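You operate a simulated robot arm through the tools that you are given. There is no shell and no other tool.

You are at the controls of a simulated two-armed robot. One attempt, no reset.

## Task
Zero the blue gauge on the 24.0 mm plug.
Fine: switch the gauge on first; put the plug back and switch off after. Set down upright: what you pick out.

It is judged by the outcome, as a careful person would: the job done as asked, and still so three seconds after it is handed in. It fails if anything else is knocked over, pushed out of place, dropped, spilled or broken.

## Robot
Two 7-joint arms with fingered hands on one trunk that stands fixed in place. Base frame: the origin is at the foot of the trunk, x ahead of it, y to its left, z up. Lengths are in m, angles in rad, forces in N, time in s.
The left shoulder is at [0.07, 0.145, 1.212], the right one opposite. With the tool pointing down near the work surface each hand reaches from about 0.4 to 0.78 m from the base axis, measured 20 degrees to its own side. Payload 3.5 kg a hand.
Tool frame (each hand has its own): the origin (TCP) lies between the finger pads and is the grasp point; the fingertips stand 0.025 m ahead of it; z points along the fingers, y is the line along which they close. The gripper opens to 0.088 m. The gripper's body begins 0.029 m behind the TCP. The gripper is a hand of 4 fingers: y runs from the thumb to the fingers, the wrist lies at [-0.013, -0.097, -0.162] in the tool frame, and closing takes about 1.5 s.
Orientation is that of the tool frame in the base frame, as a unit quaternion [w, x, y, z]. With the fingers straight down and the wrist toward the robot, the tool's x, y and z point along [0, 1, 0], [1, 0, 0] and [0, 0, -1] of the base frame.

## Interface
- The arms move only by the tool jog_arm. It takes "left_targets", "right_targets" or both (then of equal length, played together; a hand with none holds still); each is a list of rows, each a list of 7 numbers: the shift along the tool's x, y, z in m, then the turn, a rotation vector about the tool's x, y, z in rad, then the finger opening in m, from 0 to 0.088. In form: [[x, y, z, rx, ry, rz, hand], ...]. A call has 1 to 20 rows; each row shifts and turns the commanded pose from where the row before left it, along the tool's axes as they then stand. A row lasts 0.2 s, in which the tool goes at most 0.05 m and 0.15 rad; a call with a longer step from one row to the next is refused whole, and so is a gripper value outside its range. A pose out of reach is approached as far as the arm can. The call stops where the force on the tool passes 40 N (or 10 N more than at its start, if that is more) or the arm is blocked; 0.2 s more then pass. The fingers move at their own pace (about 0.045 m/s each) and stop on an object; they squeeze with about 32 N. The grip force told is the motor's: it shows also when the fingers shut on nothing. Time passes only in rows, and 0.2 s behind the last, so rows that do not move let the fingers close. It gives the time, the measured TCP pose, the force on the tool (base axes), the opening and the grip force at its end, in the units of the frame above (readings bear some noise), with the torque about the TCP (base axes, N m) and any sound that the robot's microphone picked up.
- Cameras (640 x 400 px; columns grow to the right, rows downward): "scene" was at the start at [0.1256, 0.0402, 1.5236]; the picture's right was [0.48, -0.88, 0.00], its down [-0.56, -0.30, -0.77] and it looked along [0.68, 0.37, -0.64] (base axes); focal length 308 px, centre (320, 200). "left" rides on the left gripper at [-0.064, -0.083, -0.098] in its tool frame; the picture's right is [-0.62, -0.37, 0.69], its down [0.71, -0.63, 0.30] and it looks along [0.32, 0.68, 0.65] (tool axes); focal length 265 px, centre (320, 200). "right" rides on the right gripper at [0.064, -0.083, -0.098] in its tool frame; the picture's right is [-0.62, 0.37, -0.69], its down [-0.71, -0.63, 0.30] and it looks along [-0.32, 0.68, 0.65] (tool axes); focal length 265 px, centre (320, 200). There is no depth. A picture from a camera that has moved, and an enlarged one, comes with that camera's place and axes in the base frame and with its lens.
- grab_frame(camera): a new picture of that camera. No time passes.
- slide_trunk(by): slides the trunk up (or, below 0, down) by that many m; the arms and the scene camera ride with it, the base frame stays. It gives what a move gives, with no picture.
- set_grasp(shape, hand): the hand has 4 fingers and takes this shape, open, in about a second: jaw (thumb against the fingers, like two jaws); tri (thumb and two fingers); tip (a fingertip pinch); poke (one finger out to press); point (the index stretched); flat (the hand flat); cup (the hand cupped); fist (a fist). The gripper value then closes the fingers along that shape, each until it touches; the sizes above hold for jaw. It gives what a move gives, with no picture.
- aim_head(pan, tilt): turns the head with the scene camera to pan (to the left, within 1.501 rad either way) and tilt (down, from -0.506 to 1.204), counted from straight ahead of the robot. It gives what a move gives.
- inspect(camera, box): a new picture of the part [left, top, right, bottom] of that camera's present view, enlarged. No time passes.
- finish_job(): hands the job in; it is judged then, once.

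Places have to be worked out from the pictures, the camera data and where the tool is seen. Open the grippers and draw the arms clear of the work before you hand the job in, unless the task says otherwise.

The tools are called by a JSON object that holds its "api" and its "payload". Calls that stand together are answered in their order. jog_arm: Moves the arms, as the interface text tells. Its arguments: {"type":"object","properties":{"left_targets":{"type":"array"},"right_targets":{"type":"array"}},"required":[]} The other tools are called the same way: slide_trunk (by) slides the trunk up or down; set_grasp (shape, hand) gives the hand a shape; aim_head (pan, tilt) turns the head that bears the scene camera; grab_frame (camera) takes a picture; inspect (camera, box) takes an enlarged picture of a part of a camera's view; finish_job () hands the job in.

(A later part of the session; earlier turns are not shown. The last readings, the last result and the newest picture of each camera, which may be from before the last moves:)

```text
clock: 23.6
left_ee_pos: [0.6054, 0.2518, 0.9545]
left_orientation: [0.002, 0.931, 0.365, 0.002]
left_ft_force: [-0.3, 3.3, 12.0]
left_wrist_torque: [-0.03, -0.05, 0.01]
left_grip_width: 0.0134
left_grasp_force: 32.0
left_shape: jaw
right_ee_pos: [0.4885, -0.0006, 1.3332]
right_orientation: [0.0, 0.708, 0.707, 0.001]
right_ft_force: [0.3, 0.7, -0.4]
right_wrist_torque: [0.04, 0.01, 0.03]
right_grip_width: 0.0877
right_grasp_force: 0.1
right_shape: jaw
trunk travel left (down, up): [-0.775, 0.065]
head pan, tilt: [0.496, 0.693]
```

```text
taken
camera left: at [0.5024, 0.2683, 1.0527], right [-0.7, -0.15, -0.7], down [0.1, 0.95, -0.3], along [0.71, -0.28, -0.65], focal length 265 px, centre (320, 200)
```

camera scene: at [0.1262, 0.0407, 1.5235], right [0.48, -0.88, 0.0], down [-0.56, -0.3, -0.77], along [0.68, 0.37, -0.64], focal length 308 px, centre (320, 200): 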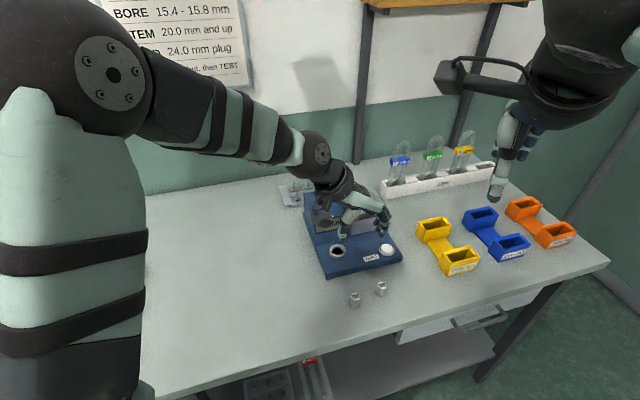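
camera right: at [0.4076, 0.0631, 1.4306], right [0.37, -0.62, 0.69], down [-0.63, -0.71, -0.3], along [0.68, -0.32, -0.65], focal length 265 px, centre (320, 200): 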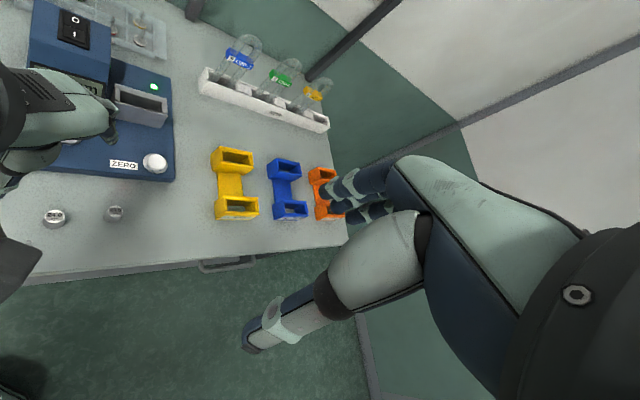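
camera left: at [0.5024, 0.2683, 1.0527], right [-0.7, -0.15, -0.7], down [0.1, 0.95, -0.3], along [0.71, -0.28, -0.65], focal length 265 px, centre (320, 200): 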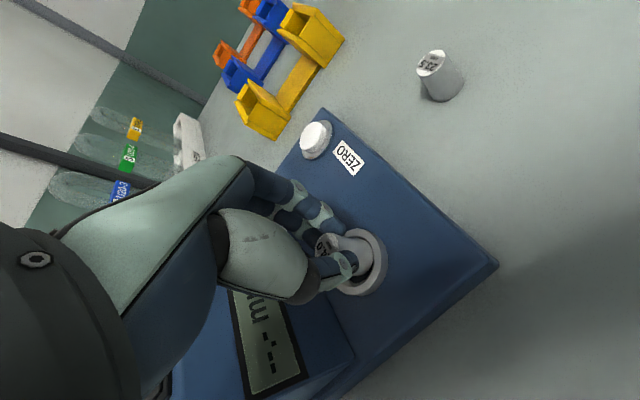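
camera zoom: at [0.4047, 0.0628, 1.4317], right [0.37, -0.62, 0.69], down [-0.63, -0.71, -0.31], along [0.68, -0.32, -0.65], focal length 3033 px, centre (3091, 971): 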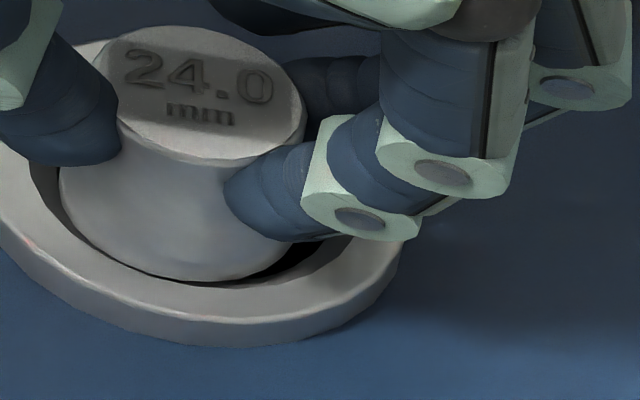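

The display still shows "--.-", and the right view shows the plug's near edge resting on the chamfer on the robot side. I'll ease up 3 mm, shift 2 mm along tool +x (away from the robot) and lower again.

{"api": "jog_arm", "payload": {"left_targets": [[0, 0, -0.005, 0, 0, 0, 0.01], [0.002, 0, 0, 0, 0, 0, 0.01], [0, 0, 0.003, 0, 0, 0, 0.01], [0, 0, 0.002, 0, 0, 0, 0.01]]}}

{"api": "inspect", "payload": {"camera": "right", "box": [50, 115, 105, 150]}}

{"api": "inspect", "payload": {"camera": "scene", "box": [315, 220, 365, 270]}}

{"api": "inspect", "payload": {"camera": "left", "box": [290, 210, 430, 310]}}

```text
clock: 24.6
left_ee_pos: [0.6078, 0.253, 0.9556]
left_orientation: [0.001, 0.931, 0.365, 0.003]
left_ft_force: [-0.8, 0.8, 13.7]
left_wrist_torque: [-0.07, -0.05, 0.06]
left_grip_width: 0.0135
left_grasp_force: 31.4
left_shape: jaw
right_ee_pos: [0.4871, -0.0016, 1.3334]
right_orientation: [0.0, 0.707, 0.707, 0.001]
right_ft_force: [0.4, 0.1, -0.2]
right_wrist_torque: [-0.01, -0.02, 0.03]
right_grip_width: 0.0876
right_grasp_force: 0.1
right_shape: jaw
trunk travel left (down, up): [-0.775, 0.065]
head pan, tilt: [0.496, 0.693]
```

```text
11.43 times, centred on (78, 132) of right
camera zoom: at [0.4041, 0.0618, 1.4319], right [0.37, -0.62, 0.69], down [-0.63, -0.71, -0.31], along [0.69, -0.32, -0.65], focal length 3033 px, centre (3091, 971)
```

zoom: 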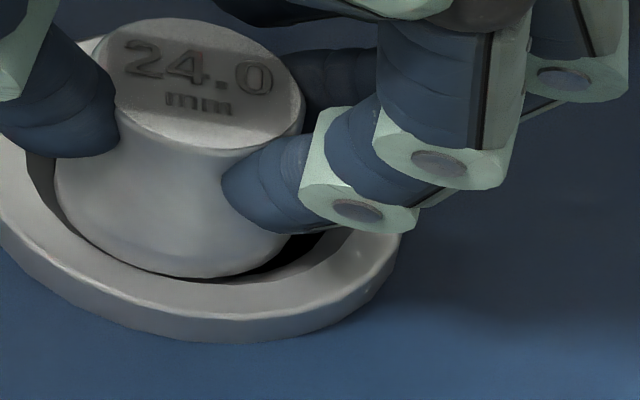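

```text
8.00 times, centred on (340, 245) of scene
camera zoom: at [0.1223, 0.0391, 1.5241], right [0.48, -0.88, 0.0], down [-0.56, -0.3, -0.77], along [0.68, 0.37, -0.64], focal length 2465 px, centre (160, -160)
```

zoom: 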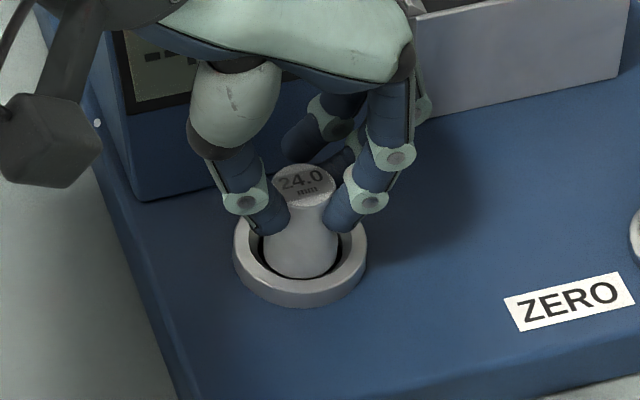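

```text
4.00 times, centred on (360, 260) of left
camera zoom: at [0.5029, 0.2689, 1.0526], right [-0.7, -0.15, -0.7], down [0.1, 0.95, -0.3], along [0.71, -0.28, -0.65], focal length 1062 px, centre (160, -40)
```

zoom: 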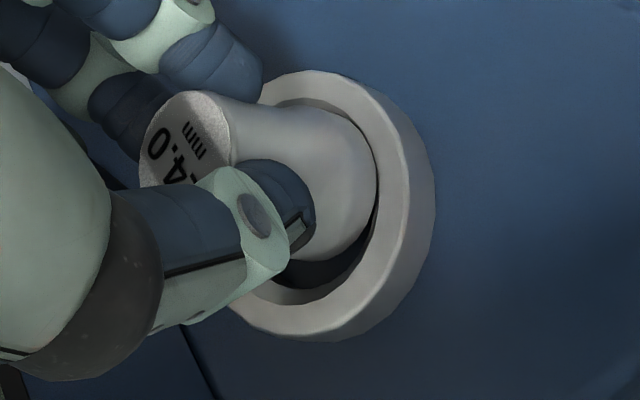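

There's still 13.7 N, and the torque suggests contact toward the right (+w) side. I'll lift off a little and measure the plug and hole centres at high zoom.

{"api": "jog_arm", "payload": {"left_targets": [[0, 0, -0.005, 0, 0, 0, 0.01], [0, 0, -0.001, 0, 0, 0, 0.01]]}}

{"api": "inspect", "payload": {"camera": "scene", "box": [323, 230, 353, 260]}}

{"api": "inspect", "payload": {"camera": "right", "box": [50, 115, 105, 150]}}

{"api": "inspect", "payload": {"camera": "left", "box": [310, 210, 400, 300]}}

```text
clock: 25.2
left_ee_pos: [0.6057, 0.2544, 0.9556]
left_orientation: [-0.001, 0.931, 0.366, -0.001]
left_ft_force: [0.6, -0.3, -0.4]
left_wrist_torque: [0.0, 0.0, -0.02]
left_grip_width: 0.0133
left_grasp_force: 32.0
left_shape: jaw
right_ee_pos: [0.4903, -0.001, 1.3323]
right_orientation: [-0.001, 0.707, 0.707, 0.0]
right_ft_force: [-0.3, -0.9, 0.4]
right_wrist_torque: [0.0, 0.02, 0.01]
right_grip_width: 0.0875
right_grasp_force: 0.1
right_shape: jaw
trunk travel left (down, up): [-0.775, 0.065]
head pan, tilt: [0.496, 0.693]
```

```text
13.33 times, centred on (338, 245) of scene
camera zoom: at [0.125, 0.0401, 1.5235], right [0.48, -0.88, 0.0], down [-0.56, -0.3, -0.77], along [0.68, 0.37, -0.64], focal length 4108 px, centre (80, -400)
```

zoom: 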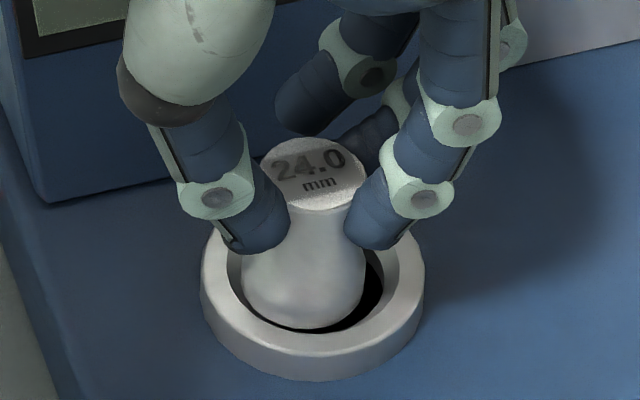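

```text
11.43 times, centred on (78, 132) of right
camera zoom: at [0.4067, 0.0628, 1.4307], right [0.37, -0.62, 0.69], down [-0.63, -0.71, -0.3], along [0.68, -0.32, -0.65], focal length 3033 px, centre (3091, 971)
```

zoom: 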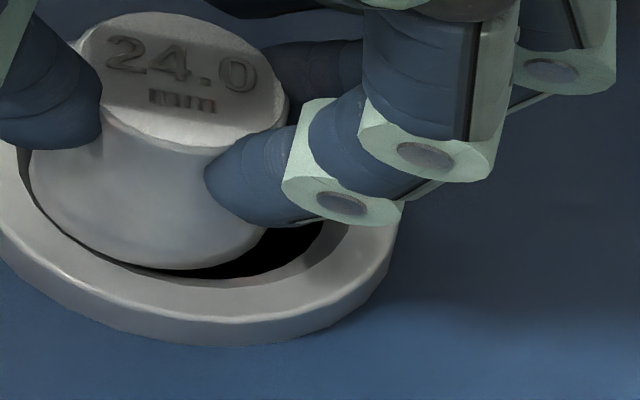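

```text
4.44 times, centred on (355, 255) of left
camera zoom: at [0.5038, 0.2698, 1.0548], right [-0.71, -0.15, -0.69], down [0.09, 0.95, -0.3], along [0.7, -0.28, -0.66], focal length 1180 px, centre (164, -44)
```

zoom: 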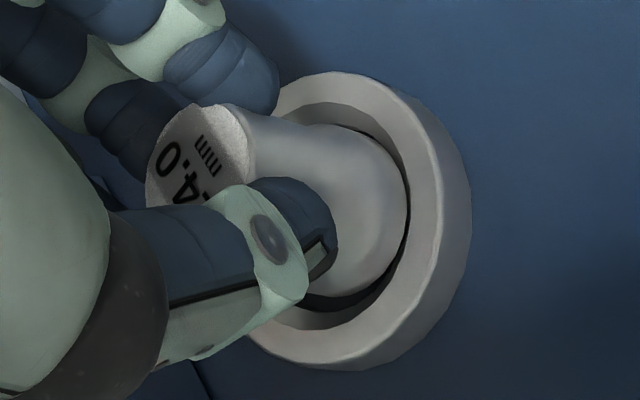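

The measurements show the ring top is really near z 0.912, so the plug's base was resting on the ring's near rim. The plug still needs to go about 4 mm further back and 2 mm right. I'll lift 4 mm, shift and check again.

{"api": "jog_arm", "payload": {"left_targets": [[0, 0, -0.004, 0, 0, 0, 0.01], [0.004, 0.002, 0, 0, 0, 0, 0.01], [0, 0, 0, 0, 0, 0, 0.01]]}}

{"api": "inspect", "payload": {"camera": "scene", "box": [323, 230, 353, 260]}}

{"api": "inspect", "payload": {"camera": "right", "box": [40, 105, 110, 150]}}

{"api": "inspect", "payload": {"camera": "left", "box": [310, 210, 400, 300]}}

```text
clock: 26.0
left_ee_pos: [0.6139, 0.2546, 0.9626]
left_orientation: [0.0, 0.931, 0.366, -0.001]
left_ft_force: [0.7, 0.5, 0.5]
left_wrist_torque: [0.02, 0.02, 0.03]
left_grip_width: 0.0131
left_grasp_force: 32.0
left_shape: jaw
right_ee_pos: [0.4904, -0.0009, 1.3328]
right_orientation: [-0.001, 0.707, 0.708, 0.0]
right_ft_force: [-0.2, 0.1, -0.9]
right_wrist_torque: [-0.01, 0.01, -0.02]
right_grip_width: 0.0877
right_grasp_force: 0.1
right_shape: jaw
trunk travel left (down, up): [-0.775, 0.065]
head pan, tilt: [0.496, 0.693]
```

```text
13.33 times, centred on (338, 245) of scene
camera zoom: at [0.126, 0.0404, 1.5236], right [0.48, -0.88, 0.0], down [-0.56, -0.3, -0.77], along [0.68, 0.37, -0.64], focal length 4108 px, centre (80, -400)
```

zoom: 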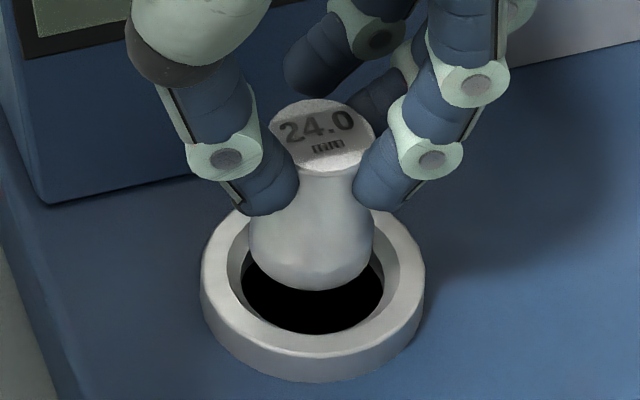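

```text
8.89 times, centred on (75, 128) of right
camera zoom: at [0.4076, 0.0631, 1.4306], right [0.37, -0.62, 0.69], down [-0.63, -0.71, -0.3], along [0.68, -0.32, -0.65], focal length 2359 px, centre (2498, 844)
```

zoom: 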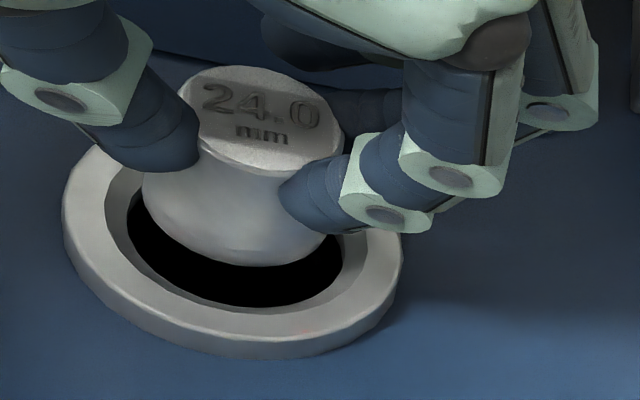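

```text
4.44 times, centred on (355, 255) of left
camera zoom: at [0.5087, 0.2711, 1.06], right [-0.71, -0.15, -0.69], down [0.09, 0.95, -0.3], along [0.7, -0.28, -0.65], focal length 1180 px, centre (164, -44)
```

zoom: 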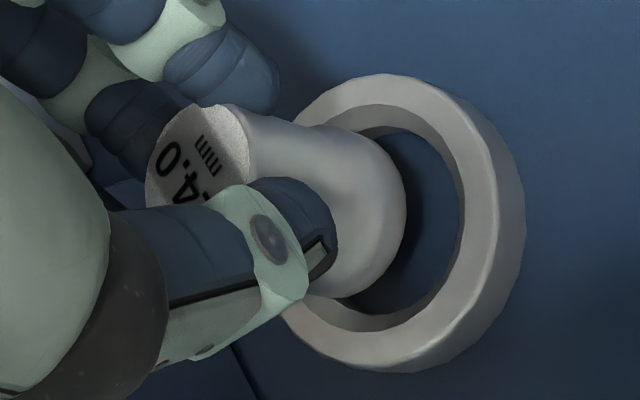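

The plug is now laterally centred on the ring in the scene and right views, and the base is about 7–8 mm above the rim. I'll nudge it 1 mm back and 0.5 mm right, lower 7 mm and check contact.

{"api": "jog_arm", "payload": {"left_targets": [[0.001, 0.0005, 0.002, 0, 0, 0, 0.01], [0, 0, 0.003, 0, 0, 0, 0.01], [0, 0, 0.002, 0, 0, 0, 0.01], [0, 0, 0, 0, 0, 0, 0.01]]}}

{"api": "inspect", "payload": {"camera": "scene", "box": [323, 230, 353, 260]}}

{"api": "inspect", "payload": {"camera": "right", "box": [40, 105, 110, 150]}}

{"api": "inspect", "payload": {"camera": "left", "box": [310, 210, 400, 300]}}

```text
clock: 27.0
left_ee_pos: [0.6126, 0.2533, 0.9556]
left_orientation: [0.0, 0.931, 0.365, 0.0]
left_ft_force: [-1.6, -0.7, 3.7]
left_wrist_torque: [0.03, -0.04, -0.01]
left_grip_width: 0.0135
left_grasp_force: 32.0
left_shape: jaw
right_ee_pos: [0.4892, -0.0018, 1.3326]
right_orientation: [-0.001, 0.707, 0.707, 0.0]
right_ft_force: [0.3, -0.4, -0.3]
right_wrist_torque: [-0.02, 0.01, -0.05]
right_grip_width: 0.0876
right_grasp_force: 0.0
right_shape: jaw
trunk travel left (down, up): [-0.775, 0.065]
head pan, tilt: [0.496, 0.693]
```

```text
13.33 times, centred on (338, 245) of scene
camera zoom: at [0.1245, 0.0399, 1.5238], right [0.48, -0.88, 0.0], down [-0.56, -0.3, -0.77], along [0.68, 0.37, -0.64], focal length 4108 px, centre (80, -400)
```

zoom: 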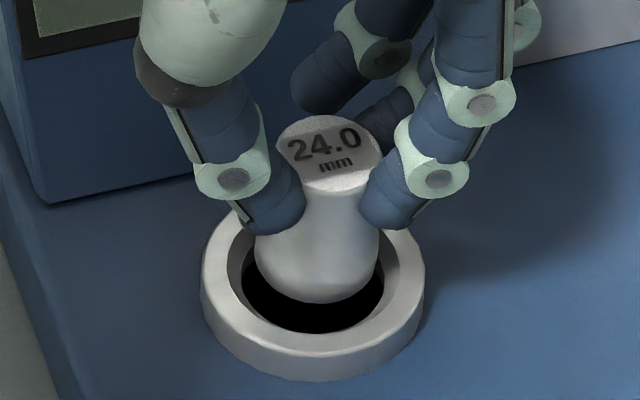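

```text
8.89 times, centred on (75, 128) of right
camera zoom: at [0.4062, 0.0626, 1.4311], right [0.37, -0.62, 0.69], down [-0.63, -0.71, -0.3], along [0.68, -0.32, -0.65], focal length 2359 px, centre (2498, 844)
```

zoom: 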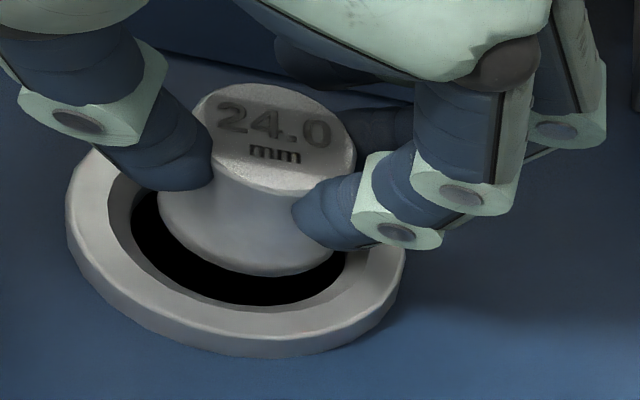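

```text
4.44 times, centred on (355, 255) of left
camera zoom: at [0.5095, 0.27, 1.0539], right [-0.7, -0.15, -0.69], down [0.1, 0.95, -0.3], along [0.7, -0.28, -0.65], focal length 1180 px, centre (164, -44)
```

zoom: 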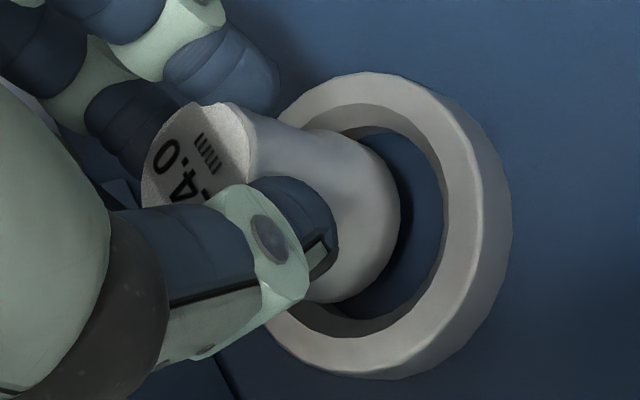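

There's light contact (3.7 N) pushing back toward the robot, so I have overshot slightly. I'll lift 5 mm, let the arm settle and measure again.

{"api": "jog_arm", "payload": {"left_targets": [[0, 0, -0.005, 0, 0, 0, 0.01], [0, 0, 0, 0, 0, 0, 0.01], [0, 0, 0, 0, 0, 0, 0.01], [0, 0, 0, 0, 0, 0, 0.01], [0, 0, 0, 0, 0, 0, 0.01]]}}

{"api": "inspect", "payload": {"camera": "scene", "box": [323, 230, 353, 260]}}

{"api": "inspect", "payload": {"camera": "right", "box": [40, 105, 110, 150]}}

{"api": "inspect", "payload": {"camera": "left", "box": [310, 210, 400, 300]}}

```text
clock: 28.2
left_ee_pos: [0.6142, 0.2544, 0.9607]
left_orientation: [0.0, 0.931, 0.366, 0.001]
left_ft_force: [-0.4, -0.2, -0.9]
left_wrist_torque: [0.01, 0.01, -0.01]
left_grip_width: 0.0131
left_grasp_force: 32.2
left_shape: jaw
right_ee_pos: [0.492, -0.0011, 1.3326]
right_orientation: [0.0, 0.707, 0.707, 0.0]
right_ft_force: [-0.3, -0.1, 0.1]
right_wrist_torque: [-0.04, 0.02, -0.01]
right_grip_width: 0.0877
right_grasp_force: 0.0
right_shape: jaw
trunk travel left (down, up): [-0.775, 0.065]
head pan, tilt: [0.496, 0.693]
```

```text
13.33 times, centred on (338, 245) of scene
camera zoom: at [0.1257, 0.0402, 1.5236], right [0.48, -0.88, 0.0], down [-0.56, -0.3, -0.77], along [0.68, 0.37, -0.64], focal length 4108 px, centre (80, -400)
```

zoom: 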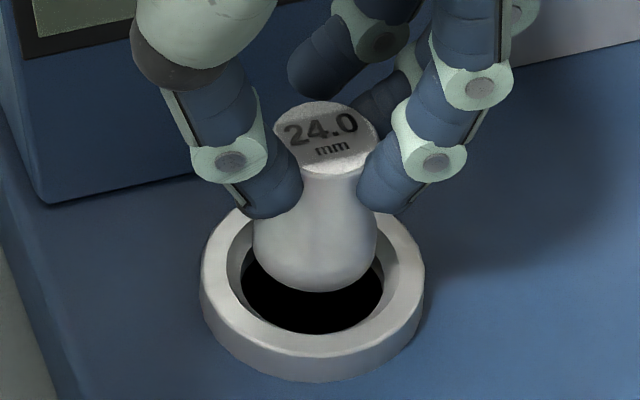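

```text
8.89 times, centred on (75, 128) of right
camera zoom: at [0.4073, 0.0629, 1.4307], right [0.37, -0.62, 0.69], down [-0.63, -0.71, -0.3], along [0.68, -0.32, -0.65], focal length 2359 px, centre (2498, 844)
```

zoom: 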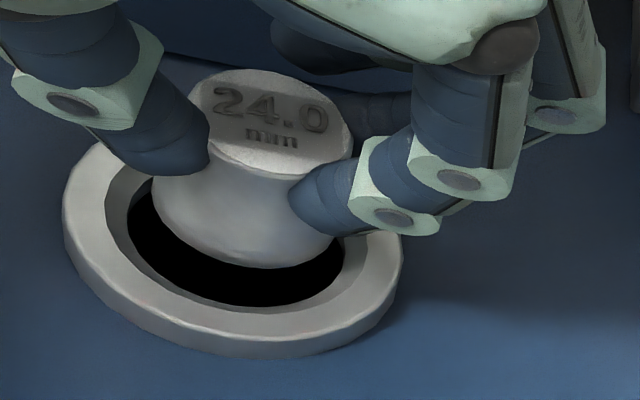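

```text
4.44 times, centred on (355, 255) of left
camera zoom: at [0.5099, 0.2707, 1.0581], right [-0.7, -0.15, -0.69], down [0.09, 0.95, -0.3], along [0.7, -0.28, -0.65], focal length 1180 px, centre (164, -44)
```

zoom: 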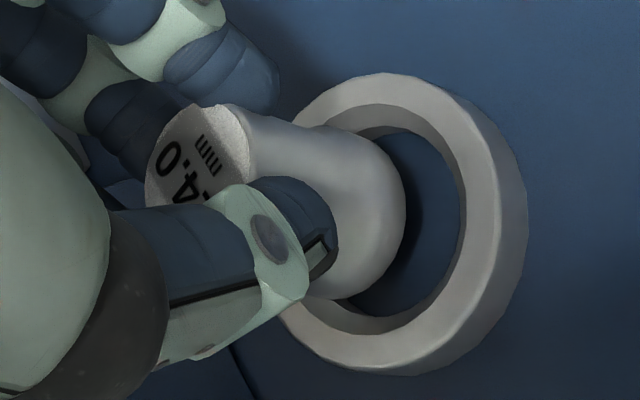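

After settling, the plug looks roughly centred, perhaps a millimetre too far back and right. I'll nudge it 1.2 mm toward the robot and 0.8 mm left, lower in small steps and see whether it goes deeper than before.

{"api": "jog_arm", "payload": {"left_targets": [[-0.0012, -0.0008, 0, 0, 0, 0, 0.01], [0, 0, 0.003, 0, 0, 0, 0.01], [0, 0, 0.002, 0, 0, 0, 0.01], [0, 0, 0.0015, 0, 0, 0, 0.01], [0, 0, 0.0015, 0, 0, 0, 0.01], [0, 0, 0, 0, 0, 0, 0.01]]}}

{"api": "inspect", "payload": {"camera": "scene", "box": [323, 230, 353, 260]}}

{"api": "inspect", "payload": {"camera": "right", "box": [40, 105, 110, 150]}}

{"api": "inspect", "payload": {"camera": "left", "box": [310, 210, 400, 300]}}

```text
clock: 29.6
left_ee_pos: [0.6118, 0.2535, 0.9517]
left_orientation: [0.0, 0.931, 0.366, 0.0]
left_ft_force: [-0.3, 0.5, -1.1]
left_wrist_torque: [0.02, 0.01, -0.02]
left_grip_width: 0.0133
left_grasp_force: 32.0
left_shape: jaw
right_ee_pos: [0.4896, 0.0002, 1.3322]
right_orientation: [0.0, 0.707, 0.707, 0.0]
right_ft_force: [-0.4, -0.2, -0.1]
right_wrist_torque: [0.02, 0.0, 0.0]
right_grip_width: 0.0876
right_grasp_force: 0.0
right_shape: jaw
trunk travel left (down, up): [-0.775, 0.065]
head pan, tilt: [0.496, 0.693]
```

```text
13.33 times, centred on (338, 245) of scene
camera zoom: at [0.1258, 0.0403, 1.5236], right [0.48, -0.88, 0.0], down [-0.56, -0.3, -0.77], along [0.68, 0.37, -0.64], focal length 4108 px, centre (80, -400)
```

zoom: 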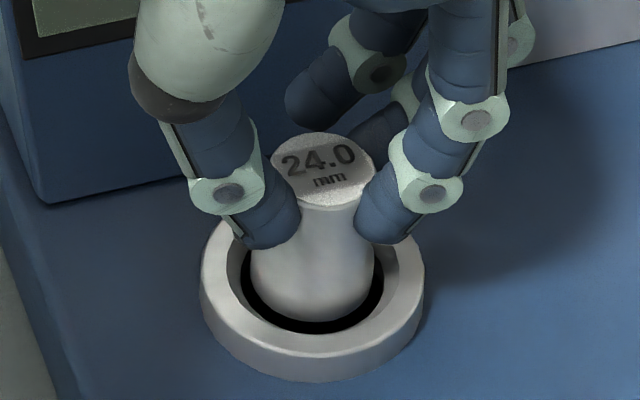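

```text
8.89 times, centred on (75, 128) of right
camera zoom: at [0.4074, 0.0629, 1.4307], right [0.37, -0.62, 0.69], down [-0.63, -0.71, -0.3], along [0.68, -0.32, -0.65], focal length 2359 px, centre (2498, 844)
```

zoom: 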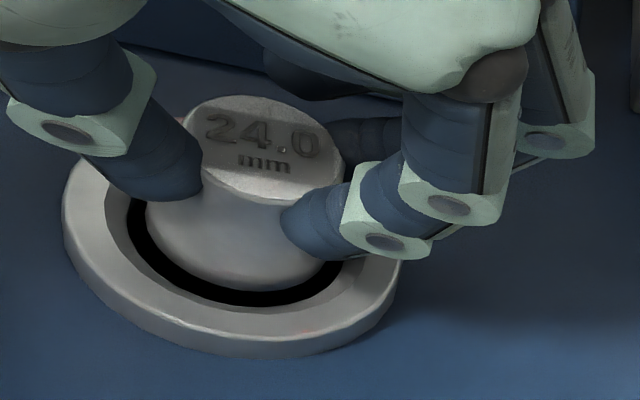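

```text
4.44 times, centred on (355, 255) of left
camera zoom: at [0.5092, 0.2705, 1.0503], right [-0.71, -0.15, -0.69], down [0.09, 0.95, -0.3], along [0.7, -0.28, -0.65], focal length 1180 px, centre (164, -44)
```

zoom: 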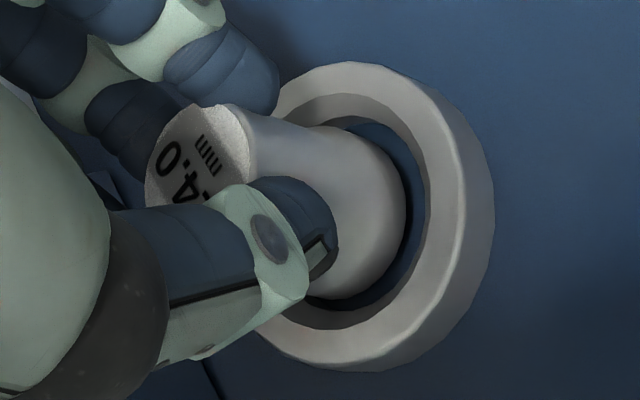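

That worked: TCP z is 0.952 with no force, and the black gap around the plug is even. I'll keep lowering slowly.

{"api": "jog_arm", "payload": {"left_targets": [[0, 0, 0.002, 0, 0, 0, 0.01], [0, 0, 0.002, 0, 0, 0, 0.01], [0, 0, 0.002, 0, 0, 0, 0.01], [0, 0, 0, 0, 0, 0, 0.01]]}}

{"api": "inspect", "payload": {"camera": "scene", "box": [323, 230, 353, 260]}}

{"api": "inspect", "payload": {"camera": "right", "box": [40, 105, 110, 150]}}

{"api": "inspect", "payload": {"camera": "left", "box": [310, 210, 400, 300]}}

```text
clock: 30.6
left_ee_pos: [0.6119, 0.2537, 0.9476]
left_orientation: [0.0, 0.931, 0.366, 0.001]
left_ft_force: [-0.8, -0.2, 6.1]
left_wrist_torque: [-0.03, -0.11, -0.01]
left_grip_width: 0.0135
left_grasp_force: 32.0
left_shape: jaw
right_ee_pos: [0.4887, -0.0013, 1.3328]
right_orientation: [0.0, 0.707, 0.707, 0.0]
right_ft_force: [0.2, -0.4, 0.1]
right_wrist_torque: [0.0, 0.02, -0.04]
right_grip_width: 0.0875
right_grasp_force: 0.1
right_shape: jaw
trunk travel left (down, up): [-0.775, 0.065]
head pan, tilt: [0.496, 0.693]
```

```text
13.33 times, centred on (338, 245) of scene
camera zoom: at [0.1243, 0.0398, 1.5238], right [0.48, -0.88, 0.0], down [-0.56, -0.3, -0.77], along [0.68, 0.37, -0.64], focal length 4108 px, centre (80, -400)
```

zoom: 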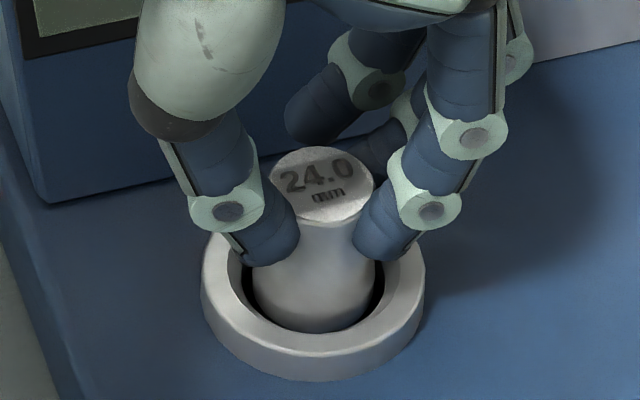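

```text
8.89 times, centred on (75, 128) of right
camera zoom: at [0.406, 0.0625, 1.4312], right [0.37, -0.62, 0.69], down [-0.63, -0.71, -0.3], along [0.68, -0.32, -0.65], focal length 2359 px, centre (2498, 844)
```

zoom: 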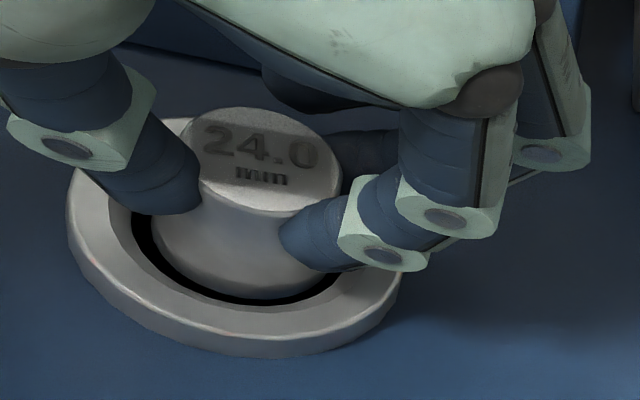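

```text
4.44 times, centred on (355, 255) of left
camera zoom: at [0.5081, 0.2704, 1.0457], right [-0.7, -0.15, -0.7], down [0.1, 0.95, -0.3], along [0.71, -0.28, -0.65], focal length 1180 px, centre (164, -44)
```

zoom: 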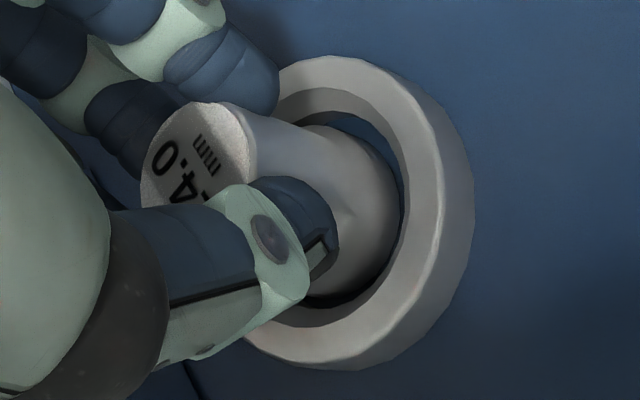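

Contact is back at 6 N, 4 mm deeper than before, with the reaction pointing toward the robot and left. I'll ease up 2 mm, nudge 0.8 mm toward the robot and 0.5 mm left, and press down again.

{"api": "jog_arm", "payload": {"left_targets": [[0, 0, -0.003, 0, 0, 0, 0.01], [-0.0008, -0.0005, 0, 0, 0, 0, 0.01], [0, 0, 0.002, 0, 0, 0, 0.01], [0, 0, 0.002, 0, 0, 0, 0.01], [0, 0, 0.001, 0, 0, 0, 0.01], [0, 0, 0, 0, 0, 0, 0.01]]}}

{"api": "inspect", "payload": {"camera": "scene", "box": [323, 230, 353, 260]}}

{"api": "inspect", "payload": {"camera": "right", "box": [40, 105, 110, 150]}}

{"api": "inspect", "payload": {"camera": "left", "box": [310, 210, 400, 300]}}

```text
clock: 32.0
left_ee_pos: [0.6108, 0.2534, 0.9479]
left_orientation: [0.001, 0.931, 0.365, 0.003]
left_ft_force: [2.5, 1.6, 14.1]
left_wrist_torque: [-0.01, -0.15, 0.01]
left_grip_width: 0.0137
left_grasp_force: 31.9
left_shape: jaw
right_ee_pos: [0.4886, -0.0011, 1.3334]
right_orientation: [0.0, 0.707, 0.707, 0.001]
right_ft_force: [0.2, 0.1, 0.9]
right_wrist_torque: [0.01, -0.01, -0.01]
right_grip_width: 0.0877
right_grasp_force: 0.1
right_shape: jaw
trunk travel left (down, up): [-0.775, 0.065]
head pan, tilt: [0.496, 0.693]
```

```text
13.33 times, centred on (338, 245) of scene
camera zoom: at [0.1232, 0.0396, 1.524], right [0.48, -0.88, 0.0], down [-0.56, -0.3, -0.77], along [0.68, 0.37, -0.64], focal length 4108 px, centre (80, -400)
```

zoom: 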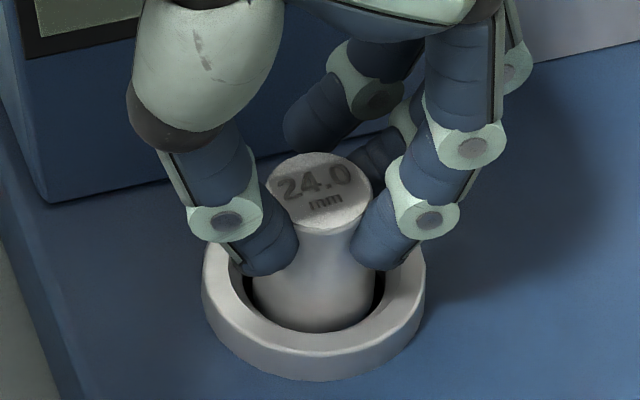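

```text
8.89 times, centred on (75, 128) of right
camera zoom: at [0.405, 0.0624, 1.4316], right [0.37, -0.62, 0.69], down [-0.63, -0.71, -0.31], along [0.68, -0.32, -0.65], focal length 2359 px, centre (2498, 844)
```

zoom: 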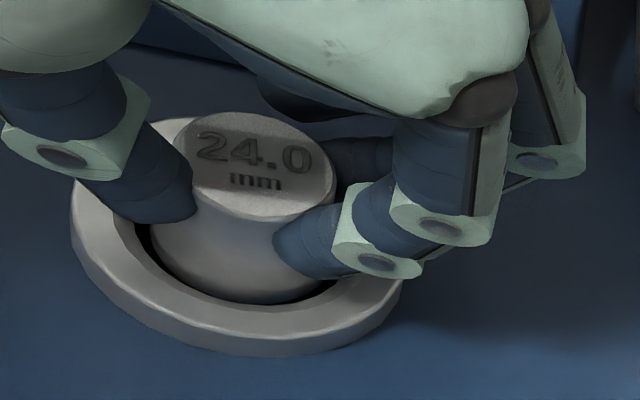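

```text
4.44 times, centred on (355, 255) of left
camera zoom: at [0.5062, 0.27, 1.0445], right [-0.7, -0.15, -0.7], down [0.1, 0.95, -0.3], along [0.71, -0.28, -0.65], focal length 1180 px, centre (164, -44)
```

zoom: 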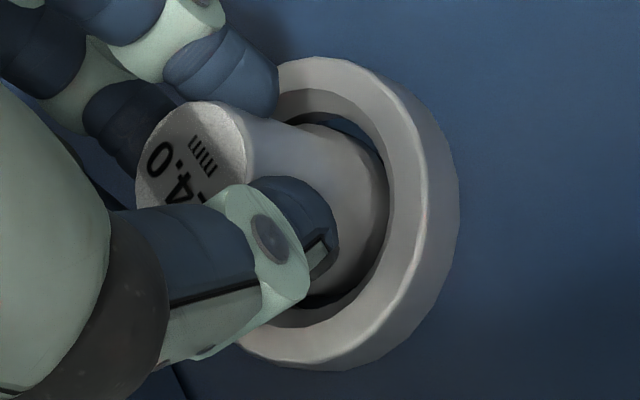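

The reaction has flipped to pointing away from the robot, so the true centre lies between the last two positions. I'll check the display, then make a small correction.

{"api": "inspect", "payload": {"camera": "left", "box": [200, 270, 340, 400]}}

{"api": "jog_arm", "payload": {"left_targets": [[0, 0, -0.004, 0, 0, 0, 0.01], [0.0005, 0.0002, 0, 0, 0, 0, 0.01], [0, 0, 0, 0, 0, 0, 0.01], [0, 0, 0.002, 0, 0, 0, 0.01], [0, 0, 0.002, 0, 0, 0, 0.01], [0, 0, 0, 0, 0, 0, 0.01]]}}

{"api": "inspect", "payload": {"camera": "scene", "box": [323, 230, 353, 260]}}

{"api": "inspect", "payload": {"camera": "right", "box": [40, 105, 110, 150]}}

```text
3.08 times, centred on (270, 335) of left
camera zoom: at [0.5062, 0.27, 1.0445], right [-0.7, -0.15, -0.7], down [0.1, 0.95, -0.3], along [0.71, -0.28, -0.65], focal length 817 px, centre (474, -215)
```

zoom: 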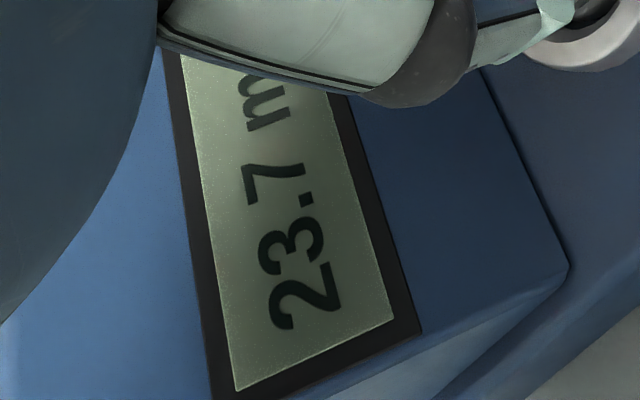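

```text
clock: 33.4
left_ee_pos: [0.6098, 0.255, 0.9465]
left_orientation: [0.001, 0.931, 0.365, 0.002]
left_ft_force: [-0.8, -0.7, 13.3]
left_wrist_torque: [-0.09, -0.11, 0.01]
left_grip_width: 0.0139
left_grasp_force: 31.4
left_shape: jaw
right_ee_pos: [0.4883, -0.0015, 1.3334]
right_orientation: [0.0, 0.708, 0.707, 0.001]
right_ft_force: [-0.2, -0.6, 0.2]
right_wrist_torque: [0.0, 0.01, -0.01]
right_grip_width: 0.0877
right_grasp_force: 0.1
right_shape: jaw
trunk travel left (down, up): [-0.775, 0.065]
head pan, tilt: [0.496, 0.693]
```

```text
13.33 times, centred on (338, 245) of scene
camera zoom: at [0.1225, 0.0389, 1.524], right [0.48, -0.88, 0.0], down [-0.56, -0.3, -0.77], along [0.68, 0.37, -0.64], focal length 4108 px, centre (80, -400)
```

zoom: 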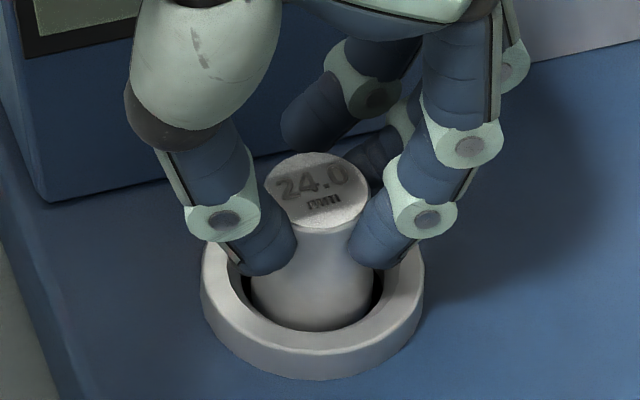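

```text
8.89 times, centred on (75, 128) of right
camera zoom: at [0.4043, 0.0616, 1.4318], right [0.37, -0.62, 0.69], down [-0.63, -0.71, -0.31], along [0.68, -0.32, -0.65], focal length 2359 px, centre (2498, 844)
```

zoom: 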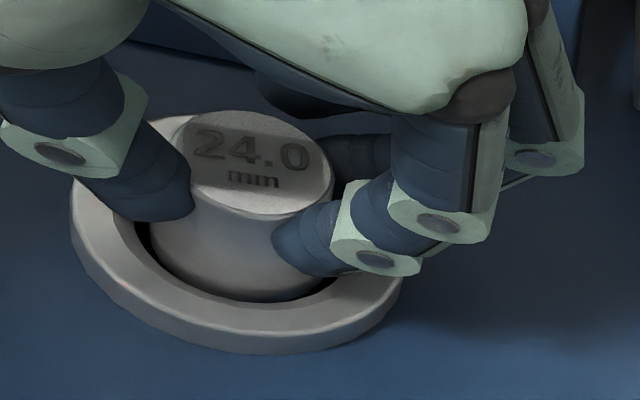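

The display reads 23.7 mm, so the plug is seated and being measured. I'll take off the downward load and open the fingers gently.

{"api": "jog_arm", "payload": {"left_targets": [[0, 0, -0.002, 0, 0, 0, 0.01], [0, 0, -0.0015, 0, 0, 0, 0.01], [0, 0, 0, 0, 0, 0, 0.01], [0, 0, 0, 0, 0, 0, 0.02], [0, 0, 0, 0, 0, 0, 0.03], [0, 0, 0, 0, 0, 0, 0.042], [0, 0, 0, 0, 0, 0, 0.042], [0, 0, 0, 0, 0, 0, 0.042]]}}

{"api": "inspect", "payload": {"camera": "scene", "box": [323, 230, 353, 260]}}

{"api": "inspect", "payload": {"camera": "right", "box": [40, 105, 110, 150]}}

{"api": "grab_frame", "payload": {"camera": "left"}}

```text
clock: 35.2
left_ee_pos: [0.6133, 0.2536, 0.9483]
left_orientation: [0.0, 0.931, 0.365, 0.001]
left_ft_force: [-0.2, -0.1, -0.2]
left_wrist_torque: [0.01, 0.02, 0.0]
left_grip_width: 0.0416
left_grasp_force: 0.0
left_shape: jaw
right_ee_pos: [0.4904, -0.0002, 1.3323]
right_orientation: [0.0, 0.707, 0.707, 0.0]
right_ft_force: [-0.4, -0.6, -0.3]
right_wrist_torque: [0.01, -0.06, 0.04]
right_grip_width: 0.0878
right_grasp_force: 0.0
right_shape: jaw
trunk travel left (down, up): [-0.775, 0.065]
head pan, tilt: [0.496, 0.693]
```

```text
13.33 times, centred on (338, 245) of scene
camera zoom: at [0.1258, 0.0403, 1.5236], right [0.48, -0.88, 0.0], down [-0.56, -0.3, -0.77], along [0.68, 0.37, -0.64], focal length 4108 px, centre (80, -400)
```

zoom: 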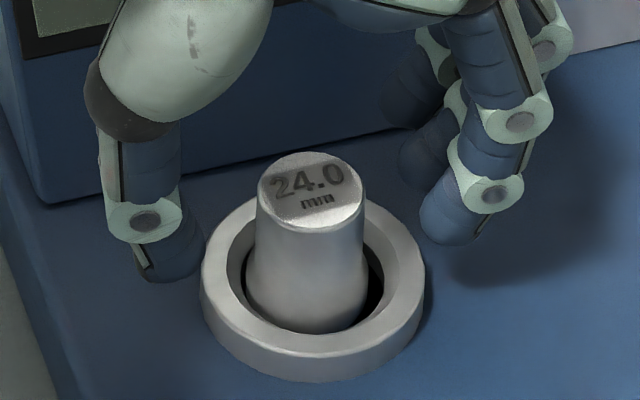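

```text
8.89 times, centred on (75, 128) of right
camera zoom: at [0.4074, 0.063, 1.4306], right [0.37, -0.62, 0.69], down [-0.63, -0.71, -0.3], along [0.68, -0.32, -0.65], focal length 2359 px, centre (2498, 844)
```

zoom: 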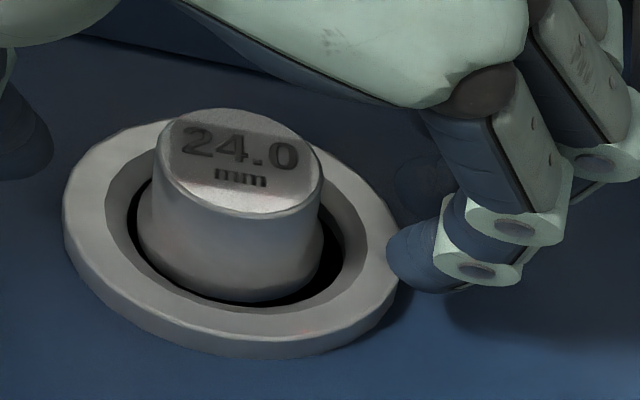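

```text
taken
camera left: at [0.5082, 0.2709, 1.0459], right [-0.71, -0.15, -0.69], down [0.09, 0.95, -0.3], along [0.7, -0.28, -0.65], focal length 265 px, centre (320, 200)
```

left: 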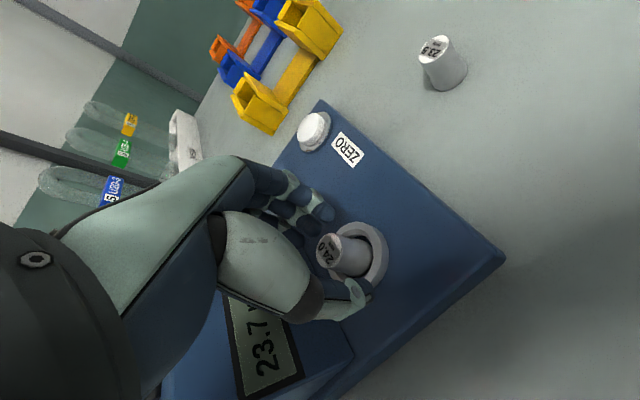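

The plug stands upright in the bore on its own, with the display at 23.7 mm. I'll raise the hand straight up clear of it, move above the ZERO button (near (0.682, 0.143)) and set the poke shape.

{"api": "jog_arm", "payload": {"left_targets": [[0, 0, -0.015, 0, 0, 0, 0.042], [0, 0, -0.025, 0, 0, 0, 0.042], [0, 0, -0.035, 0, 0, 0, 0.042], [0, 0, -0.01, 0, 0, 0, 0.042], [-0.0046, 0.0258, 0, 0, 0, 0, 0.042], [-0.0046, 0.0258, 0, 0, 0, 0, 0.042], [-0.0046, 0.0258, 0, 0, 0, 0, 0.042], [-0.0046, 0.0258, 0, 0, 0, 0, 0.042], [-0.0048, 0.0258, 0, 0, 0, 0, 0.042], [0, 0, 0, 0, 0, 0, 0.042]]}}

{"api": "set_grasp", "payload": {"hand": "left", "shape": "poke"}}

{"api": "grab_frame", "payload": {"camera": "scene"}}

{"api": "grab_frame", "payload": {"camera": "left"}}

{"api": "grab_frame", "payload": {"camera": "right"}}

```text
clock: 37.4
left_ee_pos: [0.6838, 0.1462, 1.0342]
left_orientation: [0.0, 0.931, 0.366, 0.001]
left_ft_force: [-0.6, 0.3, 0.1]
left_wrist_torque: [0.0, -0.01, 0.01]
left_grip_width: 0.0417
left_grasp_force: 0.0
left_shape: jaw
right_ee_pos: [0.4907, -0.001, 1.332]
right_orientation: [0.0, 0.707, 0.707, 0.001]
right_ft_force: [0.4, -0.3, 0.0]
right_wrist_torque: [0.0, 0.02, -0.05]
right_grip_width: 0.0876
right_grasp_force: 0.0
right_shape: jaw
trunk travel left (down, up): [-0.775, 0.065]
head pan, tilt: [0.496, 0.693]
```

```text
clock: 38.3
left_ee_pos: [0.6835, 0.1448, 1.0338]
left_orientation: [0.0, 0.931, 0.366, 0.0]
left_ft_force: [0.6, -0.7, -0.2]
left_wrist_torque: [0.02, 0.04, 0.01]
left_grip_width: 0.0
left_grasp_force: 0.2
left_shape: poke
right_ee_pos: [0.491, -0.0004, 1.3318]
right_orientation: [0.0, 0.707, 0.707, 0.001]
right_ft_force: [0.0, 0.2, 0.1]
right_wrist_torque: [0.01, -0.01, -0.01]
right_grip_width: 0.0879
right_grasp_force: 0.1
right_shape: jaw
trunk travel left (down, up): [-0.775, 0.065]
head pan, tilt: [0.496, 0.693]
```

```text
taken
camera scene: at [0.1258, 0.04, 1.5236], right [0.48, -0.88, 0.0], down [-0.56, -0.3, -0.77], along [0.68, 0.37, -0.64], focal length 308 px, centre (320, 200)
```

scene: 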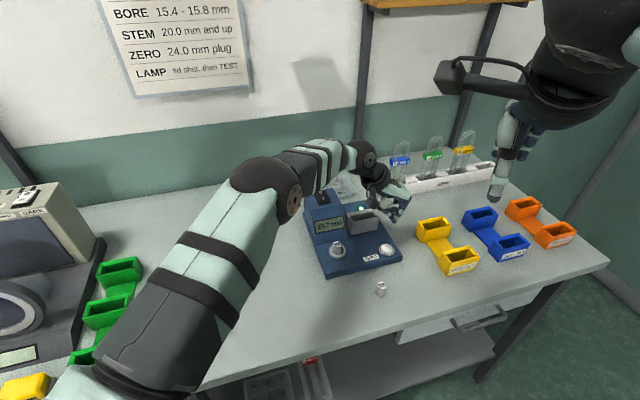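

```text
taken
camera left: at [0.5803, 0.1616, 1.1317], right [-0.71, -0.15, -0.69], down [0.09, 0.95, -0.3], along [0.7, -0.28, -0.65], focal length 265 px, centre (320, 200)
```

left: 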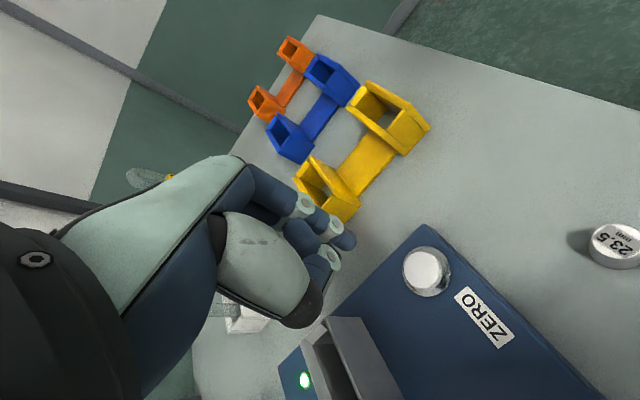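

```text
taken
camera right: at [0.4074, 0.0627, 1.4307], right [0.37, -0.62, 0.69], down [-0.63, -0.71, -0.3], along [0.68, -0.32, -0.65], focal length 265 px, centre (320, 200)
```

right: 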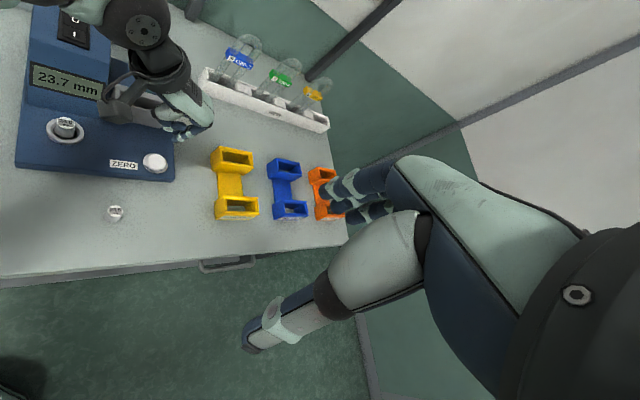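

The arm is above the button. I'll zoom in to check how the poke tip lines up with it.

{"api": "inspect", "payload": {"camera": "scene", "box": [365, 185, 425, 265]}}

{"api": "inspect", "payload": {"camera": "right", "box": [120, 70, 230, 180]}}

{"api": "inspect", "payload": {"camera": "left", "box": [280, 170, 480, 330]}}

```text
5.00 times, centred on (395, 225) of scene
camera zoom: at [0.1258, 0.04, 1.5236], right [0.48, -0.88, 0.0], down [-0.56, -0.3, -0.77], along [0.68, 0.37, -0.64], focal length 1540 px, centre (-55, 75)
```

zoom: 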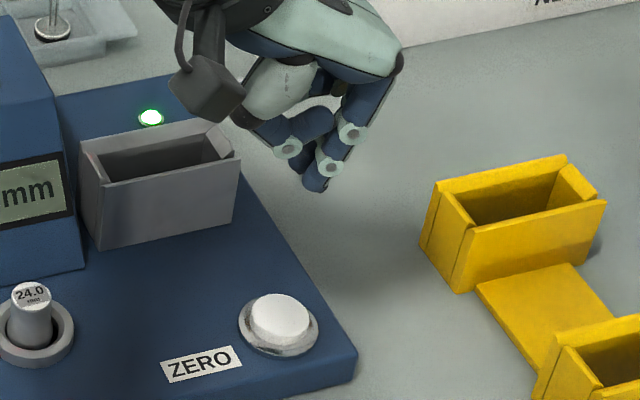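

```text
3.64 times, centred on (175, 125) of right
camera zoom: at [0.4074, 0.0627, 1.4307], right [0.37, -0.62, 0.69], down [-0.63, -0.71, -0.3], along [0.68, -0.32, -0.65], focal length 965 px, centre (847, 473)
```

zoom: 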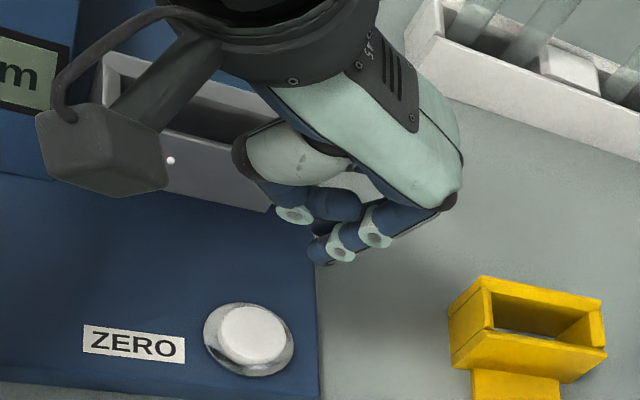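

```text
2.50 times, centred on (380, 250) of left
camera zoom: at [0.5803, 0.1616, 1.1317], right [-0.71, -0.15, -0.69], down [0.09, 0.95, -0.3], along [0.7, -0.28, -0.65], focal length 664 px, centre (170, 75)
```

zoom: 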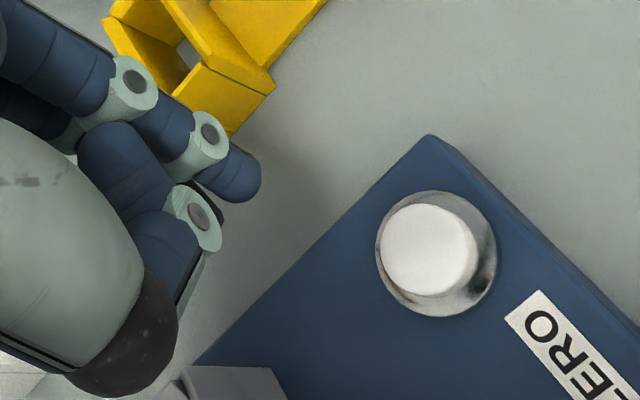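

Comparing tip and button in all three views, I need about 8 mm toward the robot and 5.5 mm left so both poke tips straddle the button's centre. I'll shift, descend 70 mm and look again.

{"api": "jog_arm", "payload": {"left_targets": [[-0.008, -0.0055, 0, 0, 0, 0, 0], [0, 0, 0.03, 0, 0, 0, 0], [0, 0, 0.03, 0, 0, 0, 0], [0, 0, 0.01, 0, 0, 0, 0], [0, 0, 0, 0, 0, 0, 0]]}}

{"api": "inspect", "payload": {"camera": "scene", "box": [365, 215, 415, 265]}}

{"api": "inspect", "payload": {"camera": "right", "box": [120, 100, 200, 180]}}

{"api": "inspect", "payload": {"camera": "left", "box": [280, 180, 420, 300]}}

```text
clock: 39.5
left_ee_pos: [0.6727, 0.1424, 0.963]
left_orientation: [0.001, 0.931, 0.365, 0.0]
left_ft_force: [0.2, 1.0, -0.6]
left_wrist_torque: [0.0, -0.01, 0.03]
left_grip_width: 0.0001
left_grasp_force: 0.1
left_shape: poke
right_ee_pos: [0.4916, -0.0016, 1.3323]
right_orientation: [0.0, 0.708, 0.707, 0.001]
right_ft_force: [0.7, -0.7, 0.1]
right_wrist_torque: [0.02, 0.03, 0.02]
right_grip_width: 0.0879
right_grasp_force: 0.0
right_shape: jaw
trunk travel left (down, up): [-0.775, 0.065]
head pan, tilt: [0.496, 0.693]
```

```text
8.00 times, centred on (390, 240) of scene
camera zoom: at [0.1257, 0.0401, 1.5236], right [0.48, -0.88, 0.0], down [-0.56, -0.3, -0.77], along [0.68, 0.37, -0.64], focal length 2465 px, centre (-240, -120)
```

zoom: 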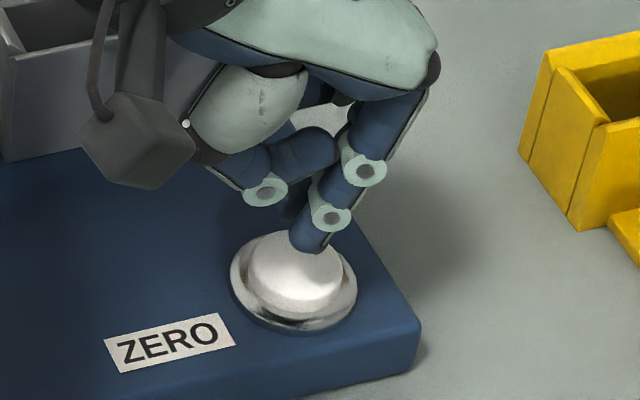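

```text
5.00 times, centred on (160, 140) of right
camera zoom: at [0.4073, 0.0628, 1.4307], right [0.37, -0.62, 0.69], down [-0.63, -0.71, -0.3], along [0.68, -0.32, -0.65], focal length 1327 px, centre (1120, 500)
```

zoom: 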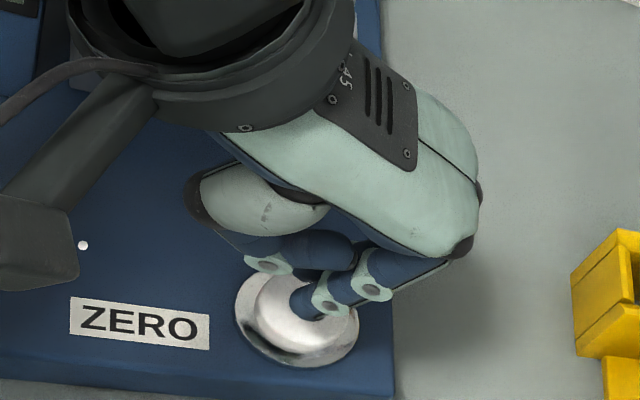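

```text
3.33 times, centred on (350, 240) of left
camera zoom: at [0.5689, 0.1609, 1.061], right [-0.7, -0.15, -0.69], down [0.09, 0.95, -0.3], along [0.7, -0.28, -0.65], focal length 885 px, centre (220, 67)
```

zoom: 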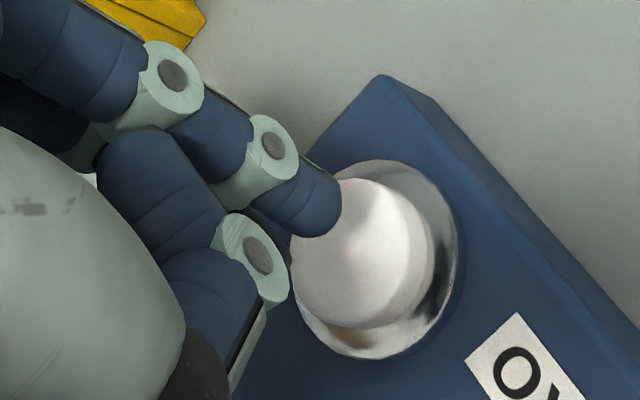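

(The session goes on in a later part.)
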